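You operate a simulated robot arm through the tools that you are given. There is no shell and no other tool.

Carry out the task below with a simulated robot arm. There is one attempt and no reset: what you move stays moved.

## Task
Replace the old job on the purple memory card with job 2.
Fine: clear it, then write; put the card back; leave the laptop on.
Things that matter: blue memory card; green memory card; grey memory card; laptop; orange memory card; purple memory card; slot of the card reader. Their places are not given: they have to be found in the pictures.

Only the result counts: the job must be done as asked and must still hold three seconds after the hand-in. Knocking over, shifting, dropping, spilling or breaking anything else fails it.

## Robot
A 7-joint arm with a fingered hand, fixed in place. Base frame: the origin is on the floor under the middle of its stand, x ahead of it, y to its left, z up; the work surface is at about z = 740. Readings come in mm, degrees, newtons and seconds.
It reaches about 1228 mm from its shoulder. Its first joint turns from -115.0 to 115.0 degrees. Payload 5 kg.
The TCP is the grasp point between the finger pads, 32 mm short of the fingertips. In the tool frame z runs along the fingers and y along their closing line. The gripper opens to 160 mm; its body begins 89 mm behind the TCP. The gripper is a hand of 4 fingers: y runs from the thumb to the fingers, the wrist lies at [0, 0, -267] in the tool frame, and closing takes about 1.5 s.
Orientation is told as [roll, pitch, yaw] about the base's x, y, z axes, in that order, counted from this pose: with the fingers straight down and closing along the base's y, the tool's x points along the base's -x, its y along +y and its z along -z.

## Interface
- The arm moves only by the tool nudge_tool. Its argument "commands" is one flat list of numbers, 7 for each row, row after row: the shift along the tool's x, y, z in cm, then the turn, a rotation vector about the tool's x, y, z in degrees, then the opening, from 0 (shut) to 1 (fully open). In form: [dx, dy, dz, wx, wy, wz, fingers, dx, dy, dz, wx, wy, wz, fingers, ...]. A call has 1 to 20 rows; each row is the pose to reach, as a shift and turn from the pose commanded when the call began, along the tool's axes at that moment. A row lasts 0.2 s, in which the tool goes at most 50 mm and 8.6 degrees; a call with a longer step from one row to the next is refused whole, and so is a gripper value outside its range. A pose out of reach is approached as far as the arm can. The call stops where the force on the tool passes 40 N (or 10 N more than at its start, if that is more) or the arm is blocked; 0.2 s more then pass. Each finger travels about 45 mm/s and halts on what it meets, pressing with about 25 N; the grip force reading is that of the motor and also rises with nothing between the fingers. The clock runs only during rows and for 0.2 s after the last one: add rows that repeat a pose to give the fingers time. It gives the time, the measured TCP pose, the force on the tool (base axes), the opening and the grip force at its end, in the units of the frame above (readings bear some noise), with the torque about the TCP (base axes, N m) and any sound that the robot's microphone picked up.
- Cameras (640 x 400 px; columns grow to the right, rows downward): "scene" is fixed at [399.5, -499.1, 1473.4]; the picture's right is [0.73, -0.68, 0.00], its down [-0.62, -0.67, -0.40] and it looks along [0.28, 0.29, -0.92] (base axes); focal length 352 px, centre (320, 200). "wrist" rides on the gripper at [80, -4, -114] in the tool frame; the picture's right is [0.05, 1.00, 0.00], its down [-0.82, 0.04, -0.58] and it looks along [-0.58, 0.03, 0.82] (tool axes); focal length 265 px, centre (320, 200).
- capture(camera): a new picture of that camera. It takes no simulated time.
- raise_lower(by): slides the trunk up (or, below 0, down) by that many mm; the arm rides with it, the base frame stays. It gives what a move gives, with no picture.
- set_grasp(shape): the hand has 4 fingers and takes this shape, open, in about a second: jaw (thumb against the fingers, like two jaws); tri (thumb and two fingers); tip (a fingertip pinch); poke (one finger out to press); point (the index stretched); flat (the hand flat); cup (the hand cupped); fist (a fist). The gripper value then closes the fingers along that shape, each until it touches; the sizes above hold for jaw. It gives what a move gives, with no picture.
- pixel_to_xyz(camera, pixels): for up to 12 pixels [column, row] of the newest picture of that camera ("zoom" is the newest enlarged one), the place [x, y, z] in the base frame of the surface seen there, good to about 2 mm. It takes no simulated time.
- zoom(camera, box): a new picture of the part [left, top, right, bottom] of that camera's present view, enlarged. It takes no simulated time.
- close_job(): hands the job in; it is judged then, once.

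Leave the gripper open and the arm clear of the work at the hand-in unless told otherwise.

The tools are called after "Request:" as name(argument=value, ...) on one line, values as JSON. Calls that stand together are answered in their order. nudge_tool: Moves the arm, as the interface text tells. Its arguments: {"type":"object","properties":{"commands":{"type":"array","items":{"type":"number"}}},"required":["commands"]} The other tools are called the same way: raise_lower (by) moves the trunk up or down; set_grasp (shape) gives the hand a shape; capture (camera) takes a picture; pixel_to_xyz (camera, pixels) gives the place of the surface under pixels of a picture; zoom (camera, box) takes an enlarged picture of a part of a camera's view; close_job () hands the job in.

At the start:

```text
clock: 0.0
ee_pos: [394.8, -343.4, 1023.1]
ee_rot: [0.0, 0.1, 0.0]
ft_force: [-0.7, 0.3, -0.2]
moment: [-0.02, 0.0, -0.01]
grip_width: 159.7
grasp_force: 0.0
shape: jaw
trunk travel left (down, up): [-525.0, 465.0]
```

scene: 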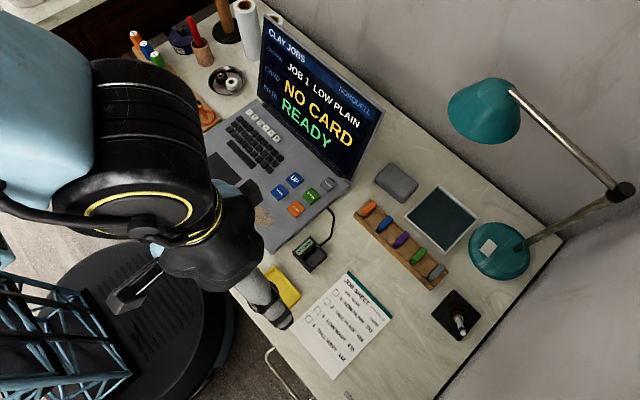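
wrist: 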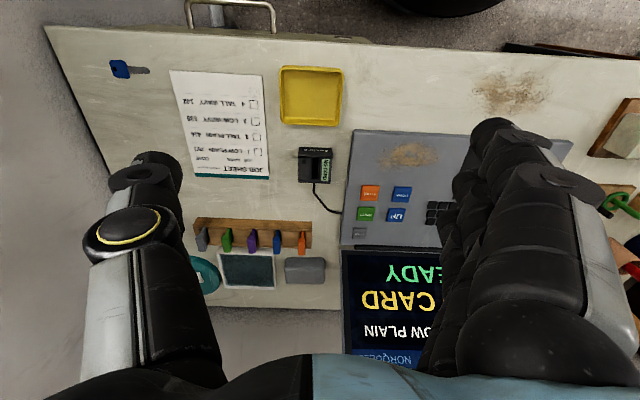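

I see the laptop showing "NO CARD / READY", a row of cards in a wooden rack, a card reader, and coloured buttons on the laptop. I'll zoom in on these areas to read them.

Request:
zoom(camera="scene", box=[230, 10, 400, 116])

Request:
zoom(camera="scene", box=[240, 150, 368, 230])

Request:
zoom(camera="scene", box=[340, 180, 468, 300])

Request:
zoom(camera="scene", box=[280, 220, 408, 380])

```text
3.76 times, centred on (315, 63) of scene
```

zoom: 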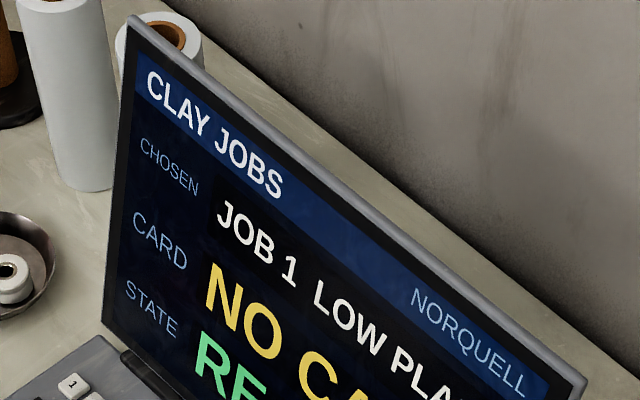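

```text
5.00 times, centred on (304, 190) of scene
```

zoom: 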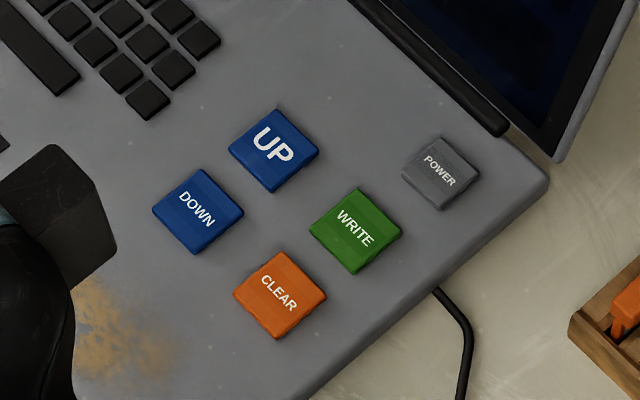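

```text
3.33 times, centred on (404, 240) of scene
```

zoom: 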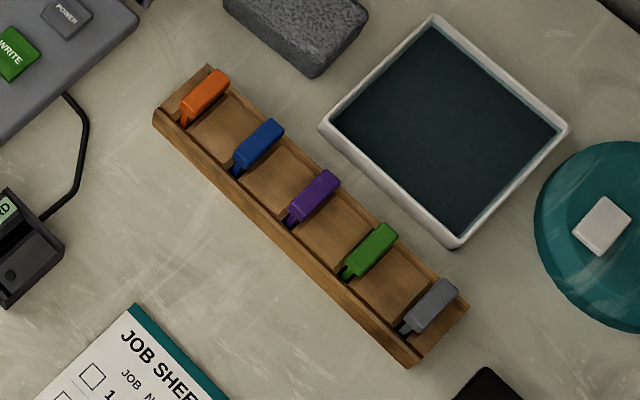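

```text
2.50 times, centred on (344, 300) of scene
```

zoom: 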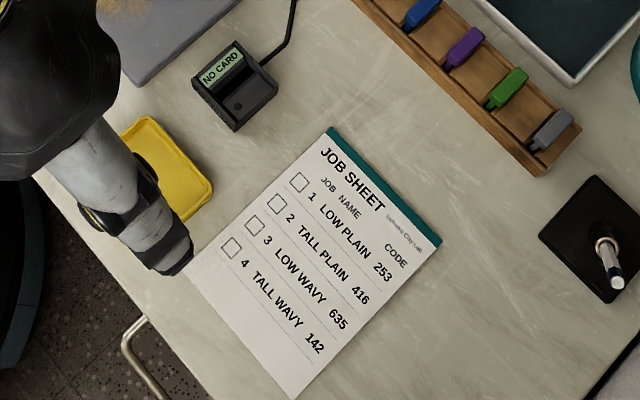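

Job 2 is "TALL PLAIN", so the laptop must be changed from JOB 1. Next I'll enlarge the card reader and the rack and measure points on both.

Request:
zoom(camera="scene", box=[284, 228, 340, 278])

Request:
pixel_to_xyz(camera="scene", pixels=[[367, 208], [384, 222], [401, 238], [418, 254], [436, 270], [309, 254], [294, 179], [280, 192], [296, 210], [312, 196], [328, 184], [320, 230]])

```text
8.00 times, centred on (312, 253) of scene
```

zoom: 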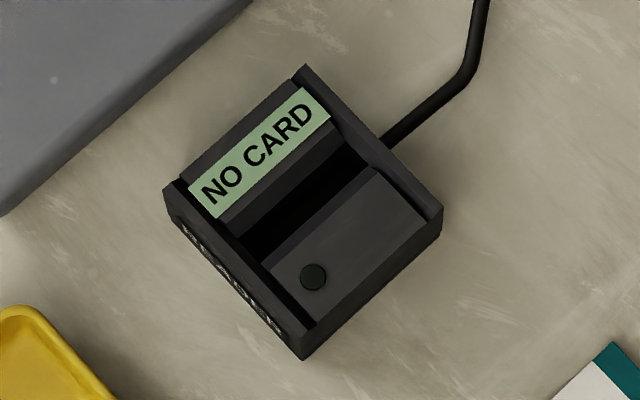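

```text
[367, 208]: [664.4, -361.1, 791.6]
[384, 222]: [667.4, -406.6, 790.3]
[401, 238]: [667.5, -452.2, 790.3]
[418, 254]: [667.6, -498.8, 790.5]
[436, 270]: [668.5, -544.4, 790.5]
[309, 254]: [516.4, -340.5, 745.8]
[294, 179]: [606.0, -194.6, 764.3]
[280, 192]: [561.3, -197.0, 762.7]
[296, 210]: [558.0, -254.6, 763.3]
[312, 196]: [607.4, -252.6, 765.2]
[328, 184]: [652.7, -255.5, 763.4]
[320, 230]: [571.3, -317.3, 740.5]
```

The cards' tops are around z = 790, and both the slot and the cards run along x. I'll take closer views of the rack from both cameras and measure the slot edges in an enlarged picture.

Request:
zoom(camera="wrist", box=[180, 200, 340, 300])

Request:
zoom(camera="scene", box=[380, 215, 428, 265])

```text
4.00 times, centred on (260, 250) of wrist
```

zoom: 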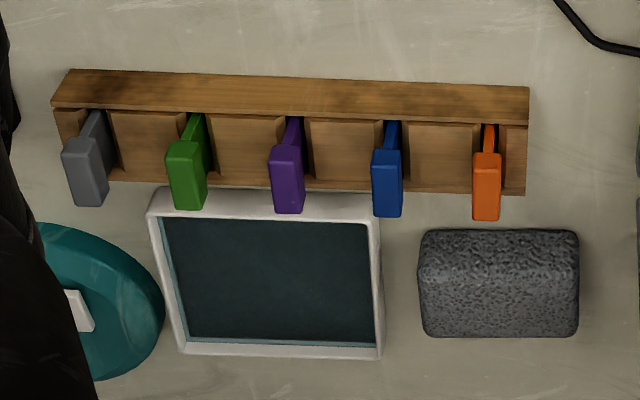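

```text
8.00 times, centred on (404, 240) of scene
```

zoom: 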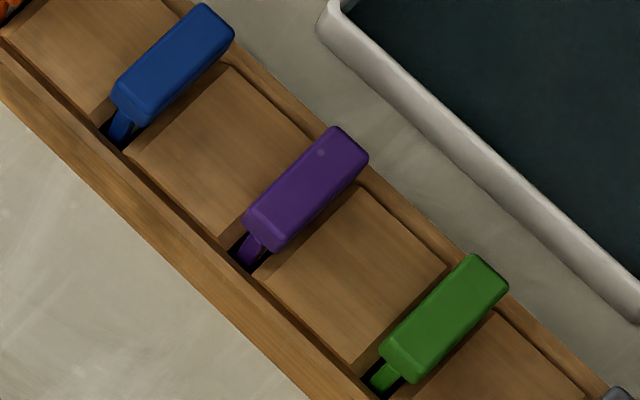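

The card has a thick purple head with a thinner tongue sticking out on the -x side, going down into the rack. I'll measure the head's corners, the tongue, and rack points.

Request:
pixel_to_xyz(camera="zoom", pixels=[[330, 135], [362, 160], [248, 212], [275, 240], [306, 190], [320, 152], [245, 252], [262, 250], [345, 270], [230, 150], [285, 340], [200, 225]])

Request:
zoom(camera="scene", box=[284, 228, 340, 278])

```text
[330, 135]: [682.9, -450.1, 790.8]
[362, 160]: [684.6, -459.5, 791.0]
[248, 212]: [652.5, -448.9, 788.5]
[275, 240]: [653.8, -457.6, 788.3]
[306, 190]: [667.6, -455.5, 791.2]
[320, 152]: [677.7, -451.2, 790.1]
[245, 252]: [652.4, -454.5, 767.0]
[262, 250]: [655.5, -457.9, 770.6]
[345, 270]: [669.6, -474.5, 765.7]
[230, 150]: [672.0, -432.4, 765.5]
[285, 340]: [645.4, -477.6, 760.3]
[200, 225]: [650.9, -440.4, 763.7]
```

```text
8.00 times, centred on (312, 253) of scene
```

zoom: 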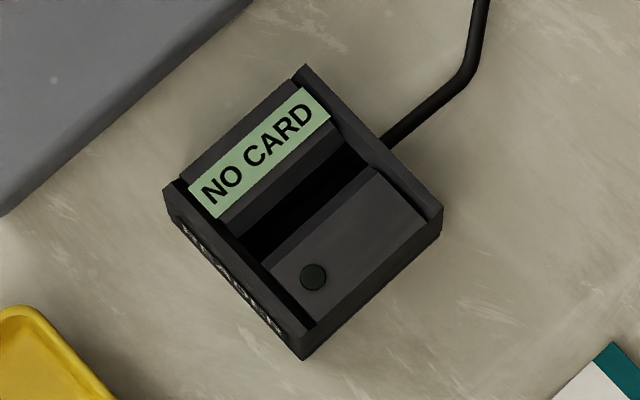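

Now I'll measure the reader: slot edges, block tops, dot, and display.

Request:
pixel_to_xyz(camera="zoom", pixels=[[262, 262], [372, 170], [235, 225], [335, 128], [313, 277], [300, 65], [437, 208], [300, 345], [168, 190], [300, 205], [255, 150], [350, 240]])

Request:
zoom(camera="wrist", box=[284, 130, 348, 200])

```text
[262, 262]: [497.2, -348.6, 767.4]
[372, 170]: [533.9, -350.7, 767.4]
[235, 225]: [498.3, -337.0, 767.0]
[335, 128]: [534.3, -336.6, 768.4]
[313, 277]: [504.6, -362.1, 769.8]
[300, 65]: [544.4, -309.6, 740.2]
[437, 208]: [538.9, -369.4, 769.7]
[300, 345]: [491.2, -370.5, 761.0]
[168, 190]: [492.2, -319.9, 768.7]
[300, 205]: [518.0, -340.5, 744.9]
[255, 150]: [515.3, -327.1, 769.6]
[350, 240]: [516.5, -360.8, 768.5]
```

```text
5.71 times, centred on (316, 165) of wrist
```

zoom: 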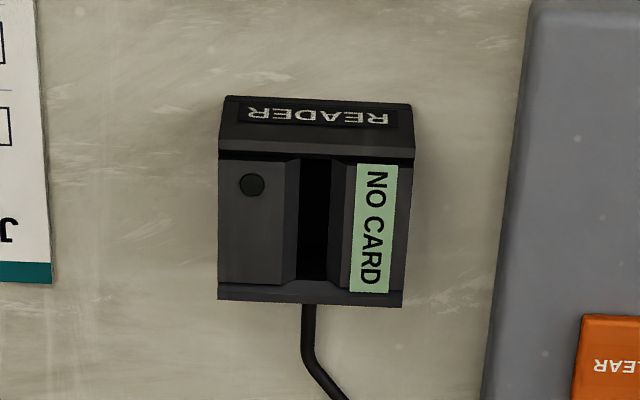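

The slot spans x about 497–534 and y about -349 to -337 at the top (z 768), with its floor near z 745. Before approaching, I'll try the fingertip pinch shape up here and see how narrow the fingers are.

Request:
set_grasp(shape="tip")

Request:
capture(camera="wrist")

Request:
capture(camera="scene")

```text
clock: 0.9
ee_pos: [394.3, -343.6, 1024.5]
ee_rot: [0.0, -0.1, 0.0]
ft_force: [0.5, 0.0, 0.1]
moment: [0.01, 0.0, 0.02]
grip_width: 160.1
grasp_force: 0.1
shape: tip
trunk travel left (down, up): [-525.0, 465.0]
```

```text
taken
```

wrist: 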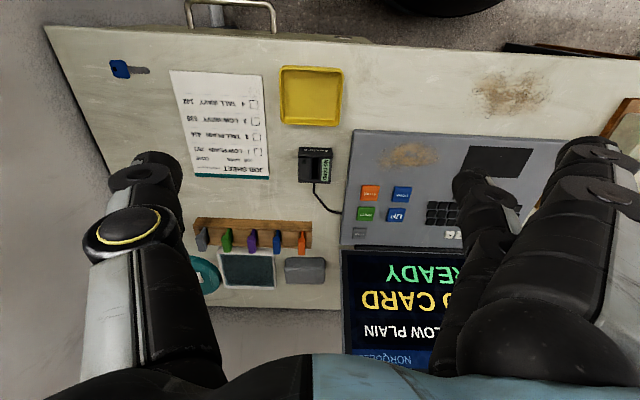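

```text
taken
```

scene: 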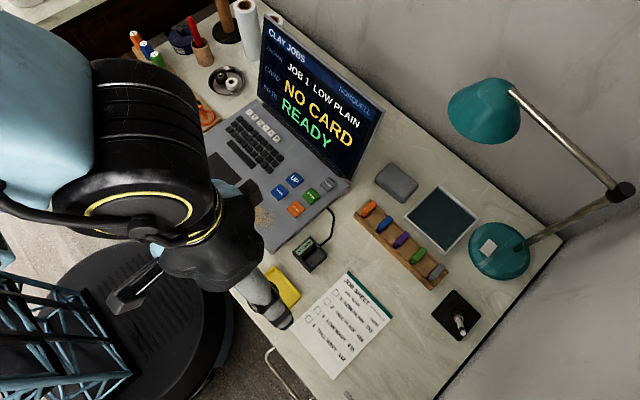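

The tip shape appears to curl all but one finger. I'll close it to about 0.2 while holding position, then look.

Request:
nudge_tool(commands=[0, 0, 0, 0, 0, 0, 0.8, 0, 0, 0, 0, 0, 0, 0.6, 0, 0, 0, 0, 0, 0, 0.4, 0, 0, 0, 0, 0, 0, 0.25, 0, 0, 0, 0, 0, 0, 0.25, 0, 0, 0, 0, 0, 0, 0.25, 0, 0, 0, 0, 0, 0, 0.25, 0, 0, 0, 0, 0, 0, 0.25])

Request:
capture(camera="wrist")

Request:
capture(camera="scene")

```text
clock: 2.7
ee_pos: [393.6, -343.2, 1022.4]
ee_rot: [-0.1, 0.0, 0.0]
ft_force: [0.6, 0.6, -0.2]
moment: [-0.03, -0.03, -0.01]
grip_width: 40.7
grasp_force: 0.1
shape: tip
trunk travel left (down, up): [-525.0, 465.0]
```

```text
taken
```

wrist: 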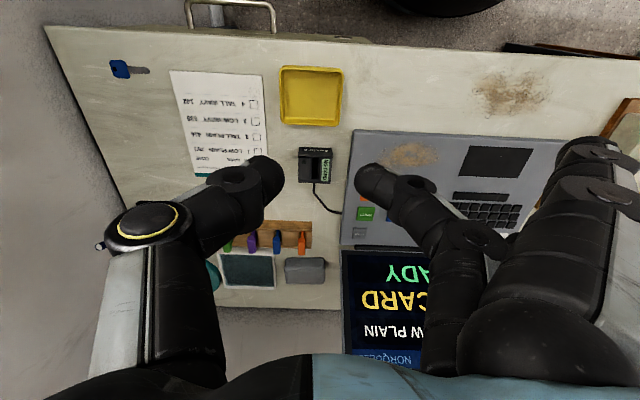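

```text
taken
```

scene: 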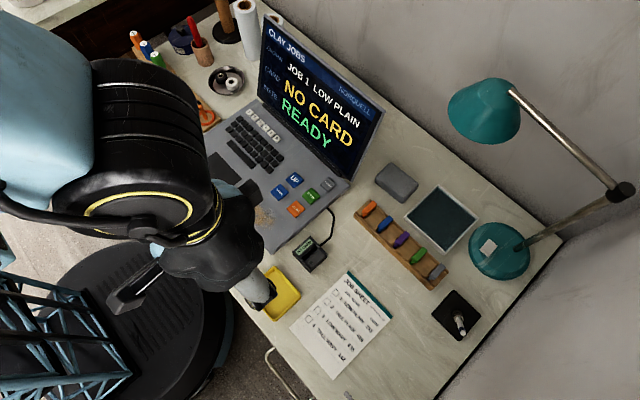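

The thumb (left) and one finger (right) pinch near the centre, while the other fingers stay spread to the right. I'll measure where these fingers sit to know whether they would hit anything.

Request:
pixel_to_xyz(camera="wrist", pixels=[[265, 180], [368, 185], [358, 172], [280, 175], [595, 150], [610, 165], [570, 180], [630, 205], [590, 230], [480, 235], [530, 330], [150, 225]])

Request:
zoom(camera="wrist", box=[320, 100, 640, 400])

```text
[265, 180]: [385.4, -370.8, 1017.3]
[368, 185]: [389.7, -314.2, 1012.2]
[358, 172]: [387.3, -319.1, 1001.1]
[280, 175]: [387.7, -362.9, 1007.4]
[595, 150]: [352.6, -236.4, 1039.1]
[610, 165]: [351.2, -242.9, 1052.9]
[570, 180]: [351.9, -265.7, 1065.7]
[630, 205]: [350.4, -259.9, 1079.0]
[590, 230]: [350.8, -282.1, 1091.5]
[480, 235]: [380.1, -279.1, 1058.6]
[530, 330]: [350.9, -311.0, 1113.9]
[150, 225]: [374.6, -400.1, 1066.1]
```

```text
1.33 times, centred on (480, 250) of wrist
```

zoom: 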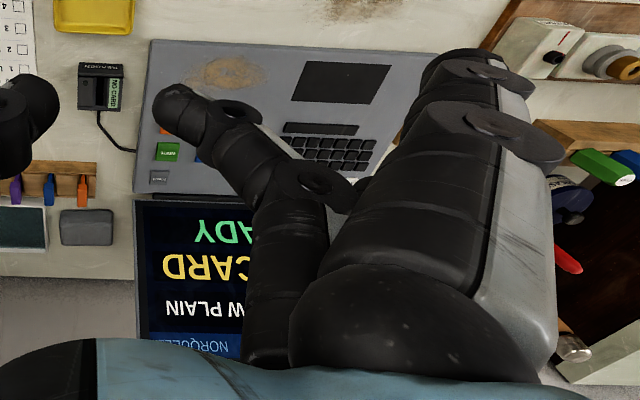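

The spare finger tips sit about 40–50 mm higher than the pinch tips, and about 107 mm to +y. Before moving over, I'll measure possible obstacles: the laptop lid edges, lamp head, lamp arm, tray and the spindle.

Request:
pixel_to_xyz(camera="scene", pixels=[[384, 107], [352, 178], [345, 180], [262, 98], [264, 15], [515, 135], [455, 110], [610, 185], [530, 240], [460, 320], [440, 205], [395, 182]])

Request:
pixel_to_xyz(camera="wrist", pixels=[[205, 270], [260, 270], [253, 248], [305, 270]])

```text
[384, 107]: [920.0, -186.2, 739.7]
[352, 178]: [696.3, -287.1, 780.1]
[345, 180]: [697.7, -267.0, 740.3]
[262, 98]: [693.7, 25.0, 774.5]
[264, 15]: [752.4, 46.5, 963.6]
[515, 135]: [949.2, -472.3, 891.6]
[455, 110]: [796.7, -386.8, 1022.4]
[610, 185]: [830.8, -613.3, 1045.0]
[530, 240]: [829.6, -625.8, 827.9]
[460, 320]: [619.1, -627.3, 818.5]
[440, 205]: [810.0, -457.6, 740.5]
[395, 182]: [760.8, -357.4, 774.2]
```

```text
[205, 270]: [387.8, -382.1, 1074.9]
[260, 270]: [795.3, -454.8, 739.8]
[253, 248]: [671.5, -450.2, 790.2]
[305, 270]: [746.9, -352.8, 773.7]
```

The lid's right edge is at about y = -287 and the lamp shade starts around x = 797, so the space above the purple card is free. I'll move to about (668, -454, 900) to look at the card close up.

Request:
nudge_tool(commands=[-3, -1.2, 1.2, 0, 0, 0, 0.25, -6, -2.4, 2.4, 0, 0, 0, 0.25, -9, -3.6, 3.6, 0, 0, 0, 0.25, -12, -4.9, 4.9, 0, 0, 0, 0.25, -15, -6.1, 6.1, 0, 0, 0, 0.25, -18, -7.3, 7.3, 0, 0, 0, 0.25, -21, -8.5, 8.5, 0, 0, 0, 0.25, -24, -9.7, 9.7, 0, 0, 0, 0.25, -26, -10.5, 11, 0, 0, 0, 0.25, -27.4, -11.1, 12.2, 0, 0, 0, 0.25, -27.4, -11.1, 12.2, 0, 0, 0, 0.25])

Request:
capture(camera="wrist")

Request:
capture(camera="scene")

```text
clock: 5.1
ee_pos: [668.6, -454.5, 900.5]
ee_rot: [0.0, -0.1, 0.0]
ft_force: [-0.1, -0.1, 0.5]
moment: [-0.02, 0.0, -0.01]
grip_width: 40.6
grasp_force: 0.1
shape: tip
trunk travel left (down, up): [-525.0, 465.0]
```

```text
taken
```

wrist: 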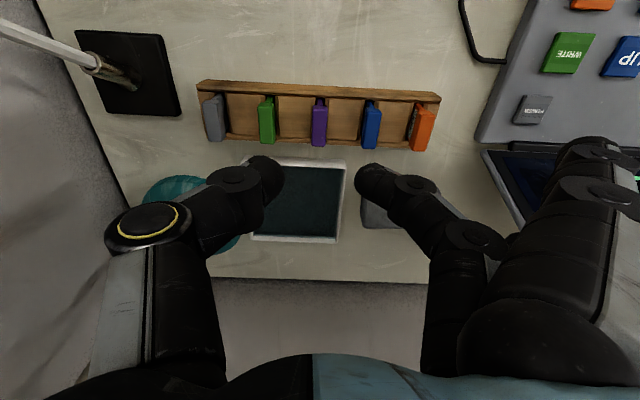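

```text
taken
```

scene: 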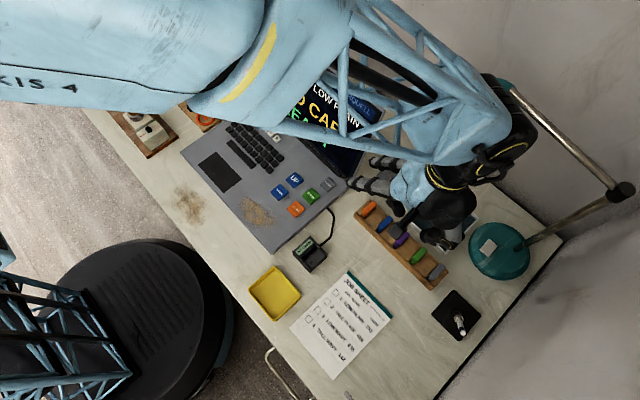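

I'm above the purple card (at about (319, 122) in the wrist picture). I'll zoom in and measure its edges.

Request:
zoom(camera="wrist", box=[260, 75, 380, 150])

Request:
zoom(camera="wrist", box=[296, 90, 344, 150])

```text
5.33 times, centred on (320, 112) of wrist
```

zoom: 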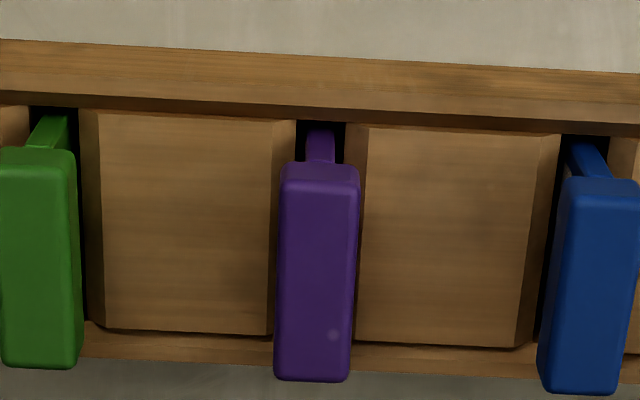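

```text
6.67 times, centred on (320, 120) of wrist
```

zoom: 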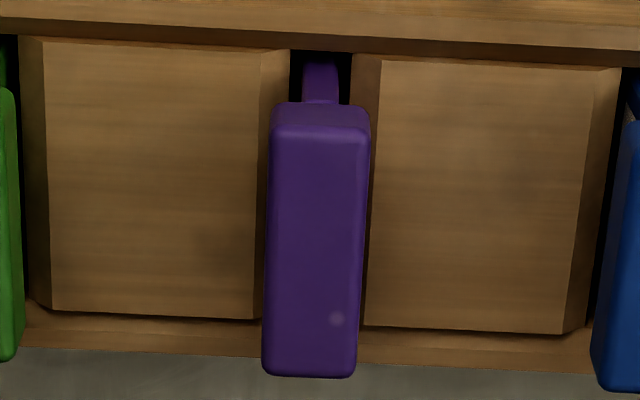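

I'll measure the purple head's top corners, the tongue, the slot edges and the rack's front board in this enlarged picture.

Request:
pixel_to_xyz(camera="zoom", pixels=[[282, 135], [362, 135], [272, 365], [350, 365], [318, 250], [320, 112], [322, 85], [297, 75], [345, 75], [320, 20], [150, 180], [480, 180]])

```text
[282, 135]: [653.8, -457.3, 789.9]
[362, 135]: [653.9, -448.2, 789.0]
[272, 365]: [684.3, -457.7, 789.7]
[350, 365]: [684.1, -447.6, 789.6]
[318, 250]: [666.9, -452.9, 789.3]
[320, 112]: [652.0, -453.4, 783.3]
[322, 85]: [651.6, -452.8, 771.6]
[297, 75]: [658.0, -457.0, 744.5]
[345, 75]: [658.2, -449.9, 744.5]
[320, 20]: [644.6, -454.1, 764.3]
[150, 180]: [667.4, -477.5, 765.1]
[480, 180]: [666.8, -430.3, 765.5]
```

The purple head spans x 652–685 and y -458 to -447.5 with its top at 790; its centre is about (668.7, -452.8). I'll narrow the opening to about 24 mm, centre in y, and come down to TCP z ≈ 850.

Request:
nudge_tool(commands=[0, 0.17, 0, 0, 0, 0, 0.15, 0, 0.17, 1, 0, 0, 0, 0.15, 0, 0.17, 2.5, 0, 0, 0, 0.15, 0, 0.17, 4, 0, 0, 0, 0.15, 0, 0.17, 5, 0, 0, 0, 0.15, 0, 0.17, 5, 0, 0, 0, 0.15])

Request:
capture(camera="wrist")

Request:
zoom(camera="scene", box=[360, 170, 488, 270])

```text
clock: 6.5
ee_pos: [668.8, -452.5, 850.2]
ee_rot: [0.0, 0.1, 0.1]
ft_force: [0.1, -0.7, 0.0]
moment: [0.03, -0.02, -0.01]
grip_width: 24.4
grasp_force: 0.0
shape: tip
trunk travel left (down, up): [-525.0, 465.0]
```

```text
taken
```

wrist: 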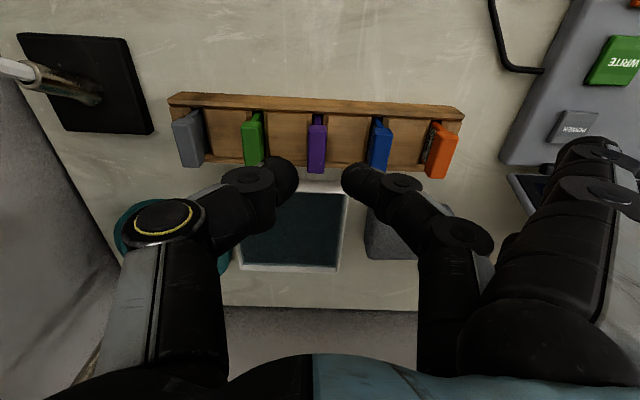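

```text
4.00 times, centred on (424, 220) of scene
```

zoom: 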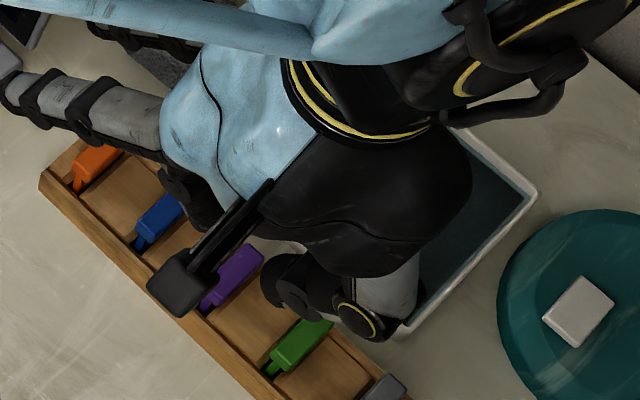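

The pinch gap (thumb edge ~299, finger edge ~342) is centred on column 320, matching the card at column 317. I'll measure the fingertip extents to check clearance from the green and blue cards.

Request:
pixel_to_xyz(camera="wrist", pixels=[[297, 175], [285, 158], [272, 162], [262, 170], [290, 190], [344, 180], [352, 167], [365, 168], [378, 176], [350, 192], [250, 175], [390, 180]])

Request:
zoom(camera="wrist", box=[240, 90, 400, 220])

```text
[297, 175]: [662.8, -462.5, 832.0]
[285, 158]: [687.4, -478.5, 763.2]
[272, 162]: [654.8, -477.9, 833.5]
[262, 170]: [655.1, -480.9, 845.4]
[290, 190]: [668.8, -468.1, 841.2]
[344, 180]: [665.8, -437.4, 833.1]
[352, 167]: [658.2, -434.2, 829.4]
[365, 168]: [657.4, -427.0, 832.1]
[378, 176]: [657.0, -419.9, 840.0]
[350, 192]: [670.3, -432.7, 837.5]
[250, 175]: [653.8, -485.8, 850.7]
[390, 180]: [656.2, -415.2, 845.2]
```

```text
3.08 times, centred on (320, 155) of wrist
```

zoom: 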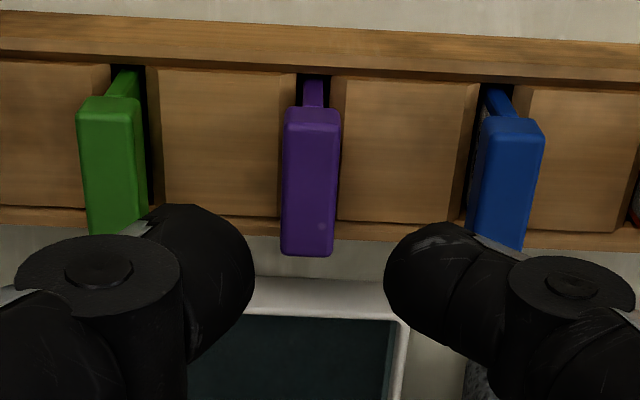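

Finger clearance to the green and blue heads is about 7–10 mm. I'll narrow a touch to 0.13 and descend to TCP z ≈ 815, then check the spare finger above the orange card.

Request:
nudge_tool(commands=[0, 0, 0.5, 0, 0, 0, 0.13, 0, 0, 1.2, 0, 0, 0, 0.13, 0, 0, 2, 0, 0, 0, 0.13, 0, 0, 2.8, 0, 0, 0, 0.13, 0, 0, 3.5, 0, 0, 0, 0.13, 0, 0, 3.5, 0, 0, 0, 0.13])

Request:
capture(camera="wrist")

Request:
zoom(camera="wrist", box=[220, 90, 420, 220])

Request:
zoom(camera="scene", box=[340, 170, 468, 270])

```text
clock: 7.9
ee_pos: [668.9, -452.1, 815.4]
ee_rot: [0.1, 0.0, 0.1]
ft_force: [-0.5, 0.1, 0.5]
moment: [-0.02, 0.0, 0.03]
grip_width: 21.2
grasp_force: 0.0
shape: tip
trunk travel left (down, up): [-525.0, 465.0]
```

```text
taken
```

wrist: 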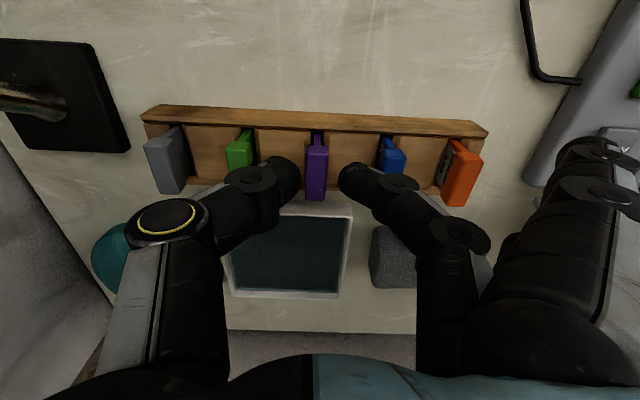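

```text
3.08 times, centred on (320, 155) of wrist
```

zoom: 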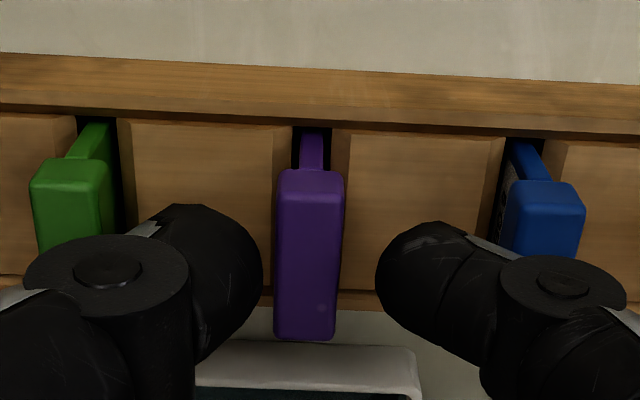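

```text
4.00 times, centred on (404, 220) of scene
```

zoom: 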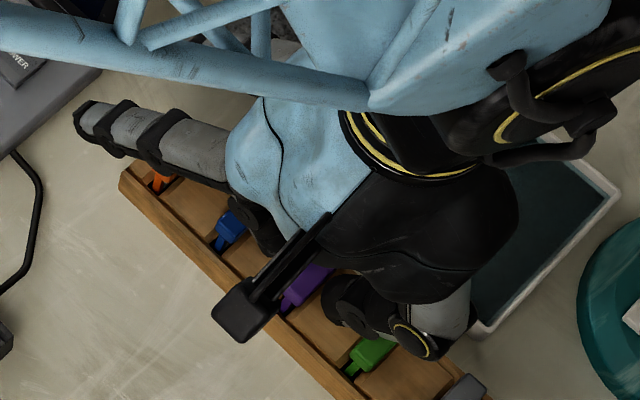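

The fingers straddle the purple head well. I'll check the spare finger's height above the orange card and the camera bracket before the last descent.

Request:
pixel_to_xyz(camera="zoom", pixels=[[90, 118], [85, 135], [120, 152], [150, 160], [200, 185], [162, 183], [240, 320], [228, 228]])

Request:
pixel_to_xyz(camera="wrist", pixels=[[593, 148], [560, 165], [575, 145], [462, 160]])

```text
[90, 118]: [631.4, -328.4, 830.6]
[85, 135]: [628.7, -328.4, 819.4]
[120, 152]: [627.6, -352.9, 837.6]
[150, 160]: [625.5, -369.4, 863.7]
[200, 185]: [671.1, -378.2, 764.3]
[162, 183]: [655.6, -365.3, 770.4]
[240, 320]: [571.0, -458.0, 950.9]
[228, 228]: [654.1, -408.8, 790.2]
```

```text
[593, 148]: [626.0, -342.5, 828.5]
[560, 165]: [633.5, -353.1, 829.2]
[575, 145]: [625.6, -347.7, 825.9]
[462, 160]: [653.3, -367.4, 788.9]
```

The spare finger's underside is about level with the TCP, so at TCP z ≈ 802 it stays ~10 mm above all cards. I'll descend to 802 slowly.

Request:
nudge_tool(commands=[0, -0.05, 0.4, 0, 0, 0, 0.13, 0, -0.05, 0.8, 0, 0, 0, 0.13, 0, -0.05, 1.1, 0, 0, 0, 0.13, 0, -0.05, 1.3, 0, 0, 0, 0.13, 0, -0.05, 1.3, 0, 0, 0, 0.13])

Request:
zoom(camera="wrist", box=[220, 90, 420, 220])

Request:
zoom(camera="scene", box=[340, 170, 468, 270])

```text
clock: 9.1
ee_pos: [667.9, -454.1, 805.3]
ee_rot: [-0.1, -0.1, 0.0]
ft_force: [-0.1, -2.5, 15.9]
moment: [0.61, 0.0, 0.03]
grip_width: 20.9
grasp_force: 0.1
shape: tip
trunk travel left (down, up): [-525.0, 465.0]
```

```text
3.08 times, centred on (320, 155) of wrist
```

zoom: 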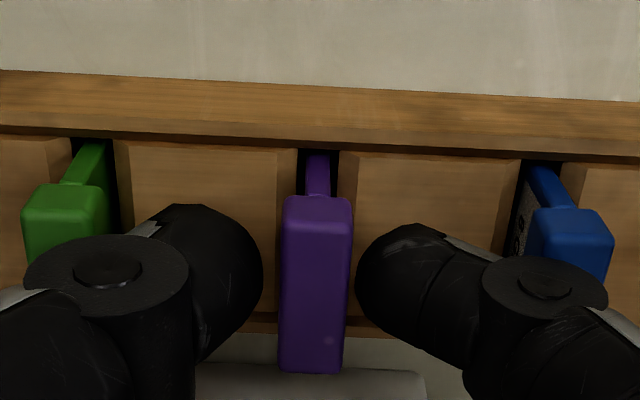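

```text
4.00 times, centred on (404, 220) of scene
```

zoom: 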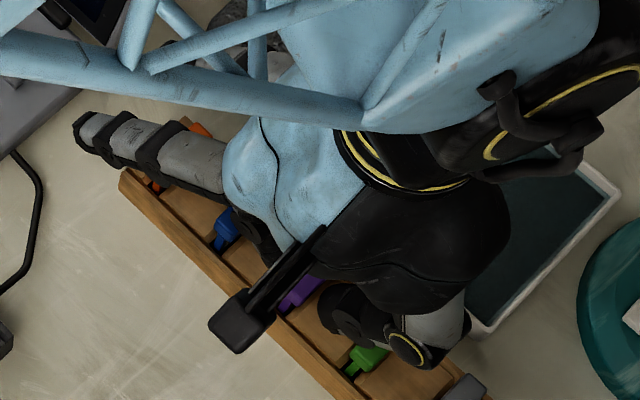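

I feel 16 N upward with a torque pointing to contact about 40 mm to +y: the finger's outer joint is resting on the blue card's head. I'll back up 9 mm right away and check the blue card.

Request:
nudge_tool(commands=[0, 0, -0.3, 0, 0, 0, 0.13, 0, 0, -0.7, 0, 0, 0, 0.13, 0, 0, -1.2, 0, 0, 0, 0.13, 0, 0, -1.2, 0, 0, 0, 0.13])

Request:
capture(camera="wrist")

Request:
zoom(camera="wrist", box=[220, 90, 420, 220])

```text
clock: 10.1
ee_pos: [668.8, -452.6, 814.3]
ee_rot: [-0.1, 0.0, 0.0]
ft_force: [-0.1, -0.3, 0.2]
moment: [-0.01, 0.03, 0.02]
grip_width: 20.7
grasp_force: 0.0
shape: tip
trunk travel left (down, up): [-525.0, 465.0]
```

```text
taken
```

wrist: 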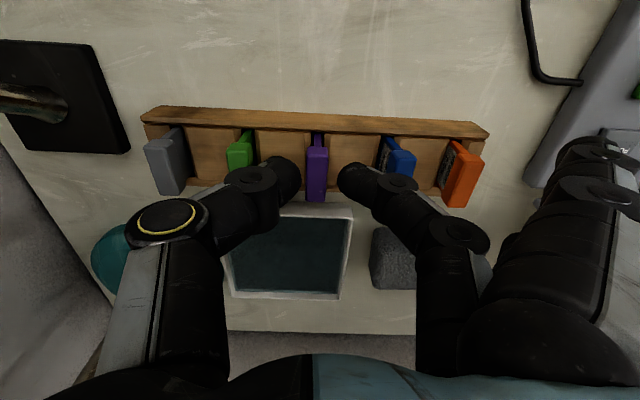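

```text
3.08 times, centred on (320, 155) of wrist
```

zoom: 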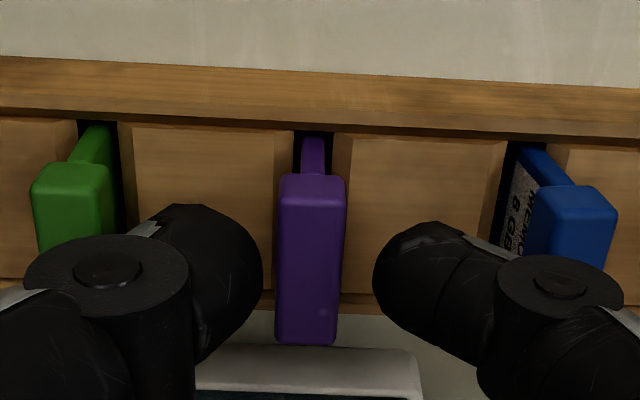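

The blue card now seems leaned slightly towards +y. I'll measure its head compared with before (it was at y ≈ -406.6).

Request:
pixel_to_xyz(camera="zoom", pixels=[[545, 195], [600, 195], [575, 220], [530, 160], [560, 225], [300, 185], [335, 185], [310, 250], [75, 175], [510, 160], [535, 165], [520, 200]])

Request:
zoom(camera="scene", box=[350, 195, 414, 245])

```text
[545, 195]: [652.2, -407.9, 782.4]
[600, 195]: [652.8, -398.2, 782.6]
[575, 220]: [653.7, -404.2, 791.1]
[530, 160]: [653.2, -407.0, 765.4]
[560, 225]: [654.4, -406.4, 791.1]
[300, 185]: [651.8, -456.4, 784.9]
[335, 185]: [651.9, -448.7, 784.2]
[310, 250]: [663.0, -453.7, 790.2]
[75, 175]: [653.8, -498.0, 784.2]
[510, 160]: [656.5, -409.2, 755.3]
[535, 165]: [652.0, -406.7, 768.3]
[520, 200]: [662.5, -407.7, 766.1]
```

```text
8.00 times, centred on (382, 220) of scene
```

zoom: 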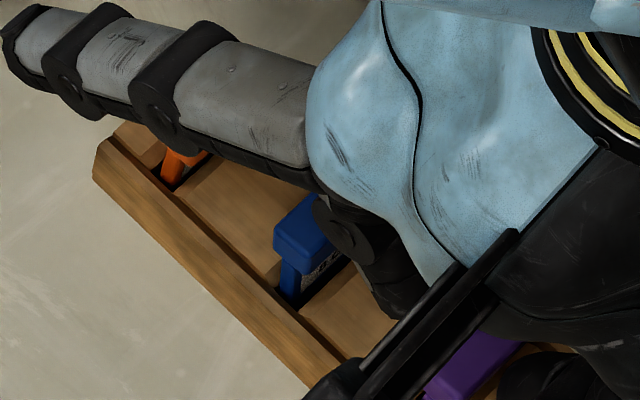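

Blue leaned about 3.6 mm at its top but is still seated in its slot; I'll straighten it later. The useful pinch height is TCP z ≈ 809 (tips ≈ 776, contact mid-head), which clears blue by ~4 mm. I'll go down 5 mm and close.

Request:
nudge_tool(commands=[0, 0, 0.3, 0, 0, 0, 0.13, 0, 0, 0.5, 0, 0, 0, 0.13, 0, 0, 0.5, 0, 0, 0, 0.13, 0, 0, 0.5, 0, 0, 0, 0.08, 0, 0, 0.5, 0, 0, 0, 0.04, 0, 0, 0.5, 0, 0, 0, 0, 0, 0, 0.5, 0, 0, 0, 0, 0, 0, 0.5, 0, 0, 0, 0, 0, 0, 0.5, 0, 0, 0, 0])

Request:
capture(camera="wrist")

Request:
zoom(camera="wrist", box=[220, 90, 420, 220])

```text
clock: 12.1
ee_pos: [669.0, -452.7, 809.6]
ee_rot: [0.0, 0.0, 0.1]
ft_force: [-0.1, -0.3, -0.3]
moment: [-0.01, 0.02, 0.0]
grip_width: 8.2
grasp_force: 24.9
shape: tip
trunk travel left (down, up): [-525.0, 465.0]
```

```text
taken
```

wrist: 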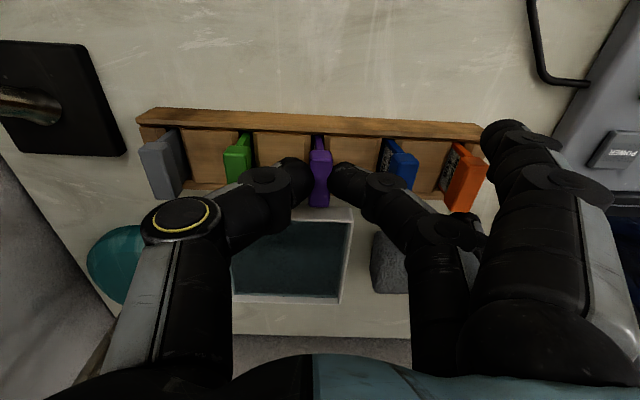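

```text
3.08 times, centred on (320, 155) of wrist
```

zoom: 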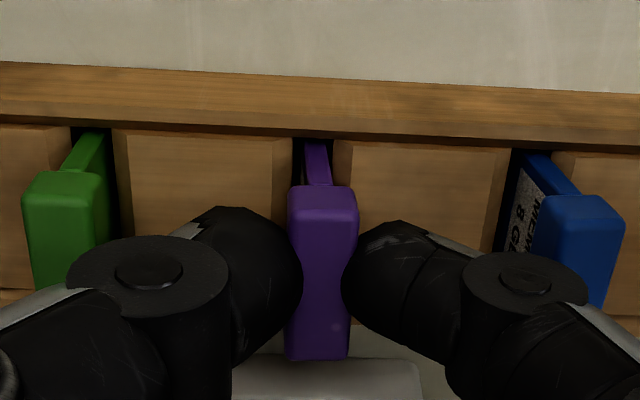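

The card is gripped (25 N, width about 8 mm). The spare finger also moved inward (tip now around (505, 130)), so I'll measure its position relative to the orange card before lifting.

Request:
pixel_to_xyz(camera="wrist", pixels=[[500, 130], [490, 145], [485, 135], [520, 165], [470, 150], [495, 125], [405, 155], [310, 180], [462, 215]])

Request:
zoom(camera="scene", box=[350, 180, 430, 260])

```text
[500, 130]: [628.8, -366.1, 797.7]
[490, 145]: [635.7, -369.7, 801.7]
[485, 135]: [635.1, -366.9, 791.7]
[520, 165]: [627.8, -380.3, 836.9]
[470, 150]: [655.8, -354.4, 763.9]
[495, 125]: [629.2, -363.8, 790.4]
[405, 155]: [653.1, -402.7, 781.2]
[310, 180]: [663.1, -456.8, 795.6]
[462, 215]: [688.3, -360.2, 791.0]
```

```text
5.00 times, centred on (390, 220) of scene
```

zoom: 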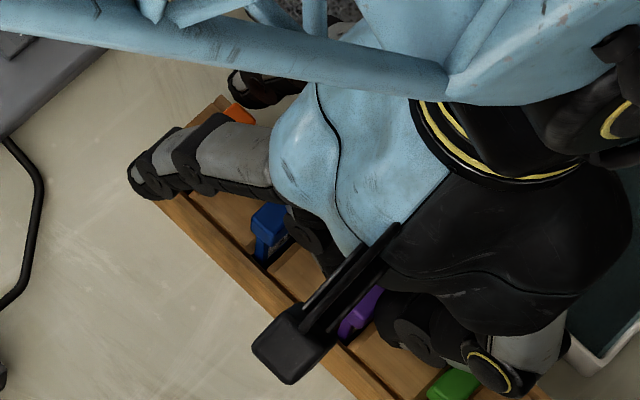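

The two spare fingers straddle the orange card without touching (force and torque read zero). I'll lift straight up slowly, then higher to about TCP z = 900.

Request:
nudge_tool(commands=[0, 0, -0.5, 0, 0, 0, 0, 0, 0, -1, 0, 0, 0, 0, 0, 0, -1.5, 0, 0, 0, 0, 0, 0, -2, 0, 0, 0, 0, 0, 0, -2.8, 0, 0, 0, 0, 0, 0, -3.6, 0, 0, 0, 0, 0, 0, -4.6, 0, 0, 0, 0, 0, 0, -6, 0, 0, 0, 0, 0, 0, -7.5, 0, 0, 0, 0, 0, 0, -9, 0, 0, 0, 0, 0, 0, -9, 0, 0, 0, 0])

Request:
capture(camera="wrist")

Request:
capture(camera="scene")

```text
clock: 14.5
ee_pos: [666.2, -452.9, 900.8]
ee_rot: [0.0, 0.0, 0.0]
ft_force: [0.0, 0.0, 0.1]
moment: [-0.01, 0.0, 0.01]
grip_width: 8.1
grasp_force: 25.1
shape: tip
trunk travel left (down, up): [-525.0, 465.0]
```

```text
taken
```

wrist: 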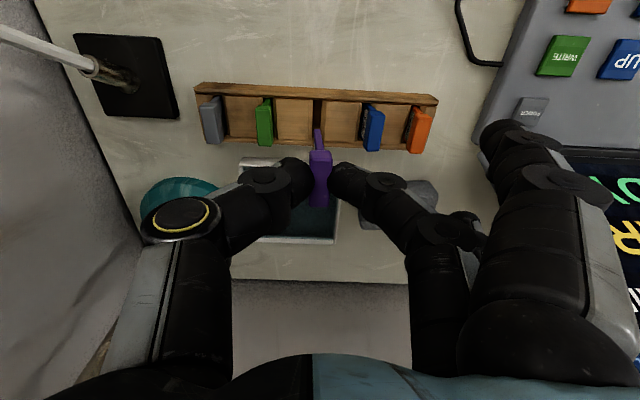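

```text
taken
```

scene: 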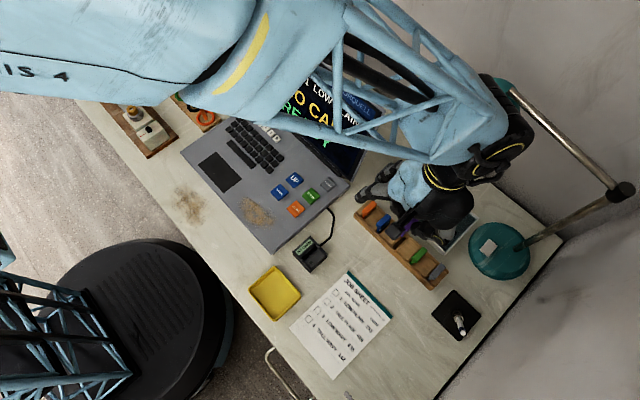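

The card is lifted. I'll zoom in to measure how it hangs in the hand (tilt and tongue length).

Request:
zoom(camera="wrist", box=[270, 110, 370, 215])

Request:
pixel_to_xyz(camera="wrist", pixels=[[313, 168], [328, 168], [320, 155], [320, 200], [313, 203], [327, 203], [318, 145], [317, 135], [318, 130], [373, 115], [419, 118], [264, 110]])

```text
3.81 times, centred on (320, 162) of wrist
```

zoom: 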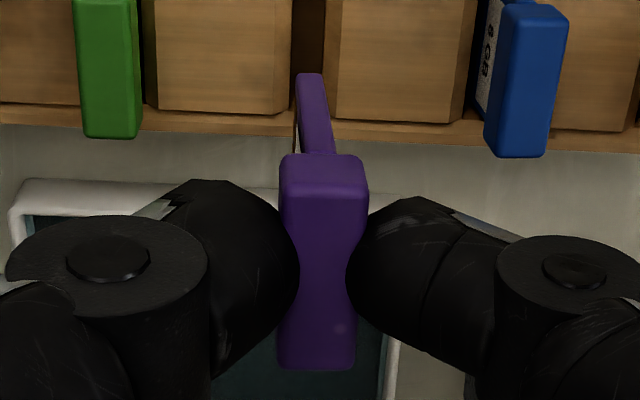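

```text
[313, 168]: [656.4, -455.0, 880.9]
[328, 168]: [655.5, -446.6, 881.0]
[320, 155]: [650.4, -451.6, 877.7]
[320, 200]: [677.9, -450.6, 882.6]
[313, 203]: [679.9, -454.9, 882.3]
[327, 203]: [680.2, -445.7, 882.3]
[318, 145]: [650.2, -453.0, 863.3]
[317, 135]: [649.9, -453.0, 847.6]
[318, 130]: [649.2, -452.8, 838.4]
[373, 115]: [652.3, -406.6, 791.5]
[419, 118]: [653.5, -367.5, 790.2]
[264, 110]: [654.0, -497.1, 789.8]
```

The card hangs nearly straight: head top 19 mm below the TCP, tongue tip at about z = 838. Next I'll carry it at this height to above the reader slot, around (516, -343).

Request:
nudge_tool(commands=[1.5, 1.1, 0, 0, 0, 0, 0, 3.5, 2.6, 0, 0, 0, 0, 0, 6, 4.4, 0, 0, 0, 0, 0, 8.5, 6.2, 0, 0, 0, 0, 0, 11, 8, 0, 0, 0, 0, 0, 13, 9.5, 0, 0, 0, 0, 0, 14.4, 10.5, 0, 0, 0, 0, 0, 15.1, 10.95, 0, 0, 0, 0, 0, 15.1, 10.95, 0, 0, 0, 0, 0, 15.1, 10.95, 0, 0, 0, 0, 0])

Request:
capture(camera="wrist")

Request:
capture(camera="scene")

```text
clock: 16.7
ee_pos: [518.0, -343.5, 899.8]
ee_rot: [0.1, 0.0, 0.0]
ft_force: [-0.4, 0.8, 0.1]
moment: [-0.03, 0.0, 0.03]
grip_width: 7.9
grasp_force: 24.9
shape: tip
trunk travel left (down, up): [-525.0, 465.0]
```

```text
taken
```

wrist: 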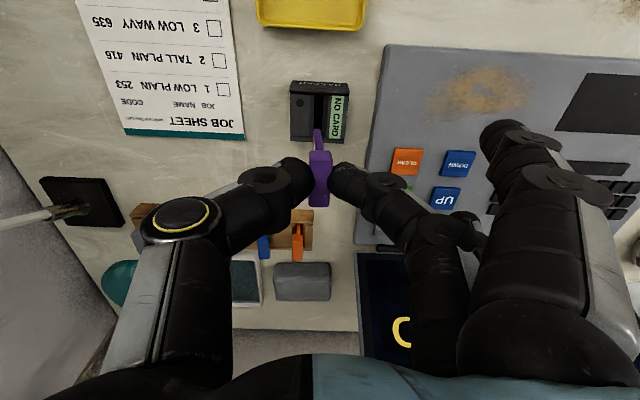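

```text
taken
```

scene: 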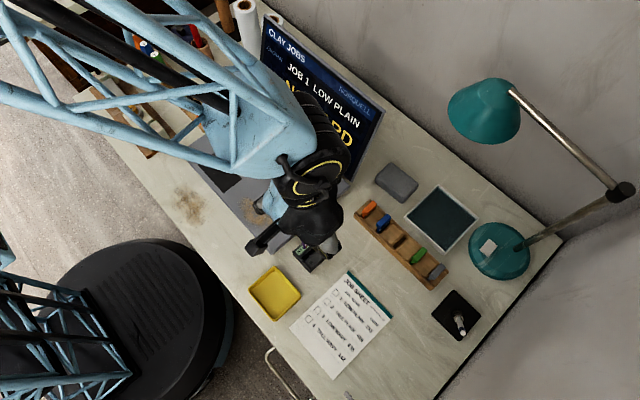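

I'm above the reader; the purple card is at (320, 175) and the slot at about (320, 112) in the wrist picture. I'll zoom in to align precisely.

Request:
zoom(camera="wrist", box=[270, 75, 370, 215])

Request:
zoom(camera="wrist", box=[284, 76, 356, 146])

```text
2.86 times, centred on (320, 145) of wrist
```

zoom: 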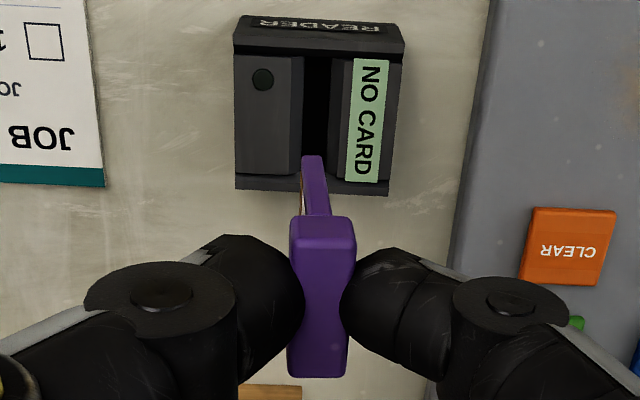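

```text
5.71 times, centred on (320, 111) of wrist
```

zoom: 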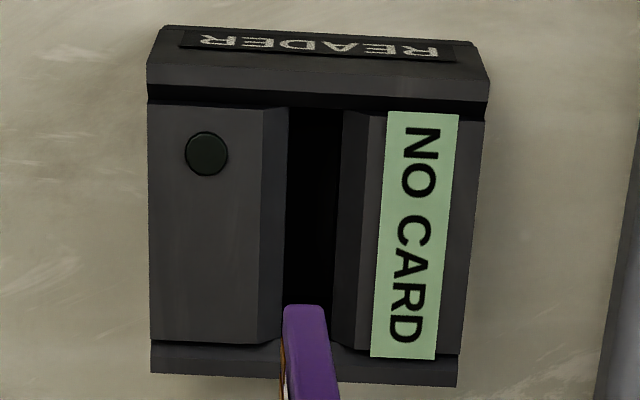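

I'll measure the slot edges and the tongue tip in this enlarged view.

Request:
pixel_to_xyz(camera="zoom", pixels=[[255, 200], [375, 200], [286, 200], [343, 200], [315, 150], [315, 90], [200, 98], [200, 355], [440, 365], [290, 312], [322, 312], [308, 330]])

Request:
zoom(camera="wrist", box=[284, 115, 356, 215])

```text
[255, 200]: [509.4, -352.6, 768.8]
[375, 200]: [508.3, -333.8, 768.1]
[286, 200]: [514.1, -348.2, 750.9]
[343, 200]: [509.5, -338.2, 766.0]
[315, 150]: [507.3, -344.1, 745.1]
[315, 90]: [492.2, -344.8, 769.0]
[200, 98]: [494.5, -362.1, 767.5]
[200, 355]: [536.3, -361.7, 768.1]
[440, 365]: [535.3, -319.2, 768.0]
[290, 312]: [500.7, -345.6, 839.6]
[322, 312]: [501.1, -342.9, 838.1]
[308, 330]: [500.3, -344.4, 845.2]
```

```text
4.00 times, centred on (320, 165) of wrist
```

zoom: 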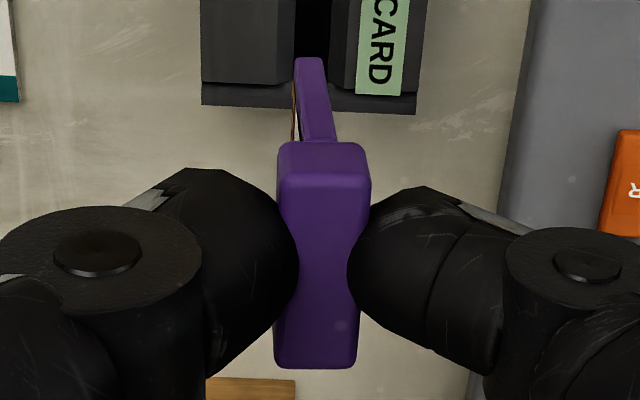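

The tongue tip is at about (500.5, -344.3, 838) and the slot centre at y ≈ -343.3. I'll measure the head and tongue in this last enlargement to find the card's full x extent and tilt.

Request:
pixel_to_xyz(camera="zoom", pixels=[[285, 180], [362, 180], [283, 360], [352, 360], [320, 270], [323, 150], [300, 65], [322, 65], [310, 80], [315, 100], [320, 125], [318, 366]])

Request:
zoom(camera="scene", box=[270, 200, 366, 290])

```text
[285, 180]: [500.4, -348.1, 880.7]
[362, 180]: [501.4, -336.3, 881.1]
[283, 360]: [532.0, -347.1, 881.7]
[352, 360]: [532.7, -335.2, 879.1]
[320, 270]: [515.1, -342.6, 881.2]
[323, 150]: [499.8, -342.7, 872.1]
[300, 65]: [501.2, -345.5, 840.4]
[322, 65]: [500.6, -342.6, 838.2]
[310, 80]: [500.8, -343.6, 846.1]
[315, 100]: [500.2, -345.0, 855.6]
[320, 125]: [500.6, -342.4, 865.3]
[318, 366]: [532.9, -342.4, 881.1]
```

```text
4.44 times, centred on (318, 245) of scene
```

zoom: 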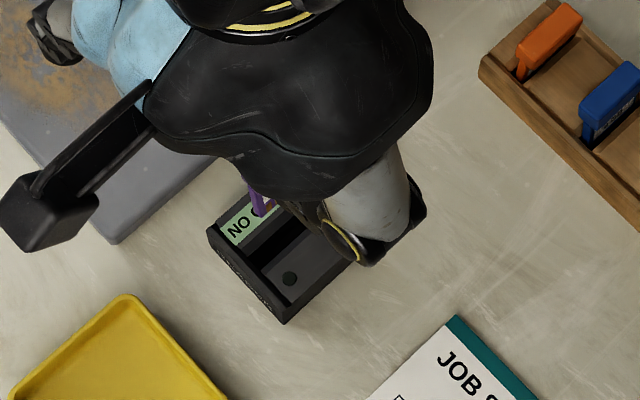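

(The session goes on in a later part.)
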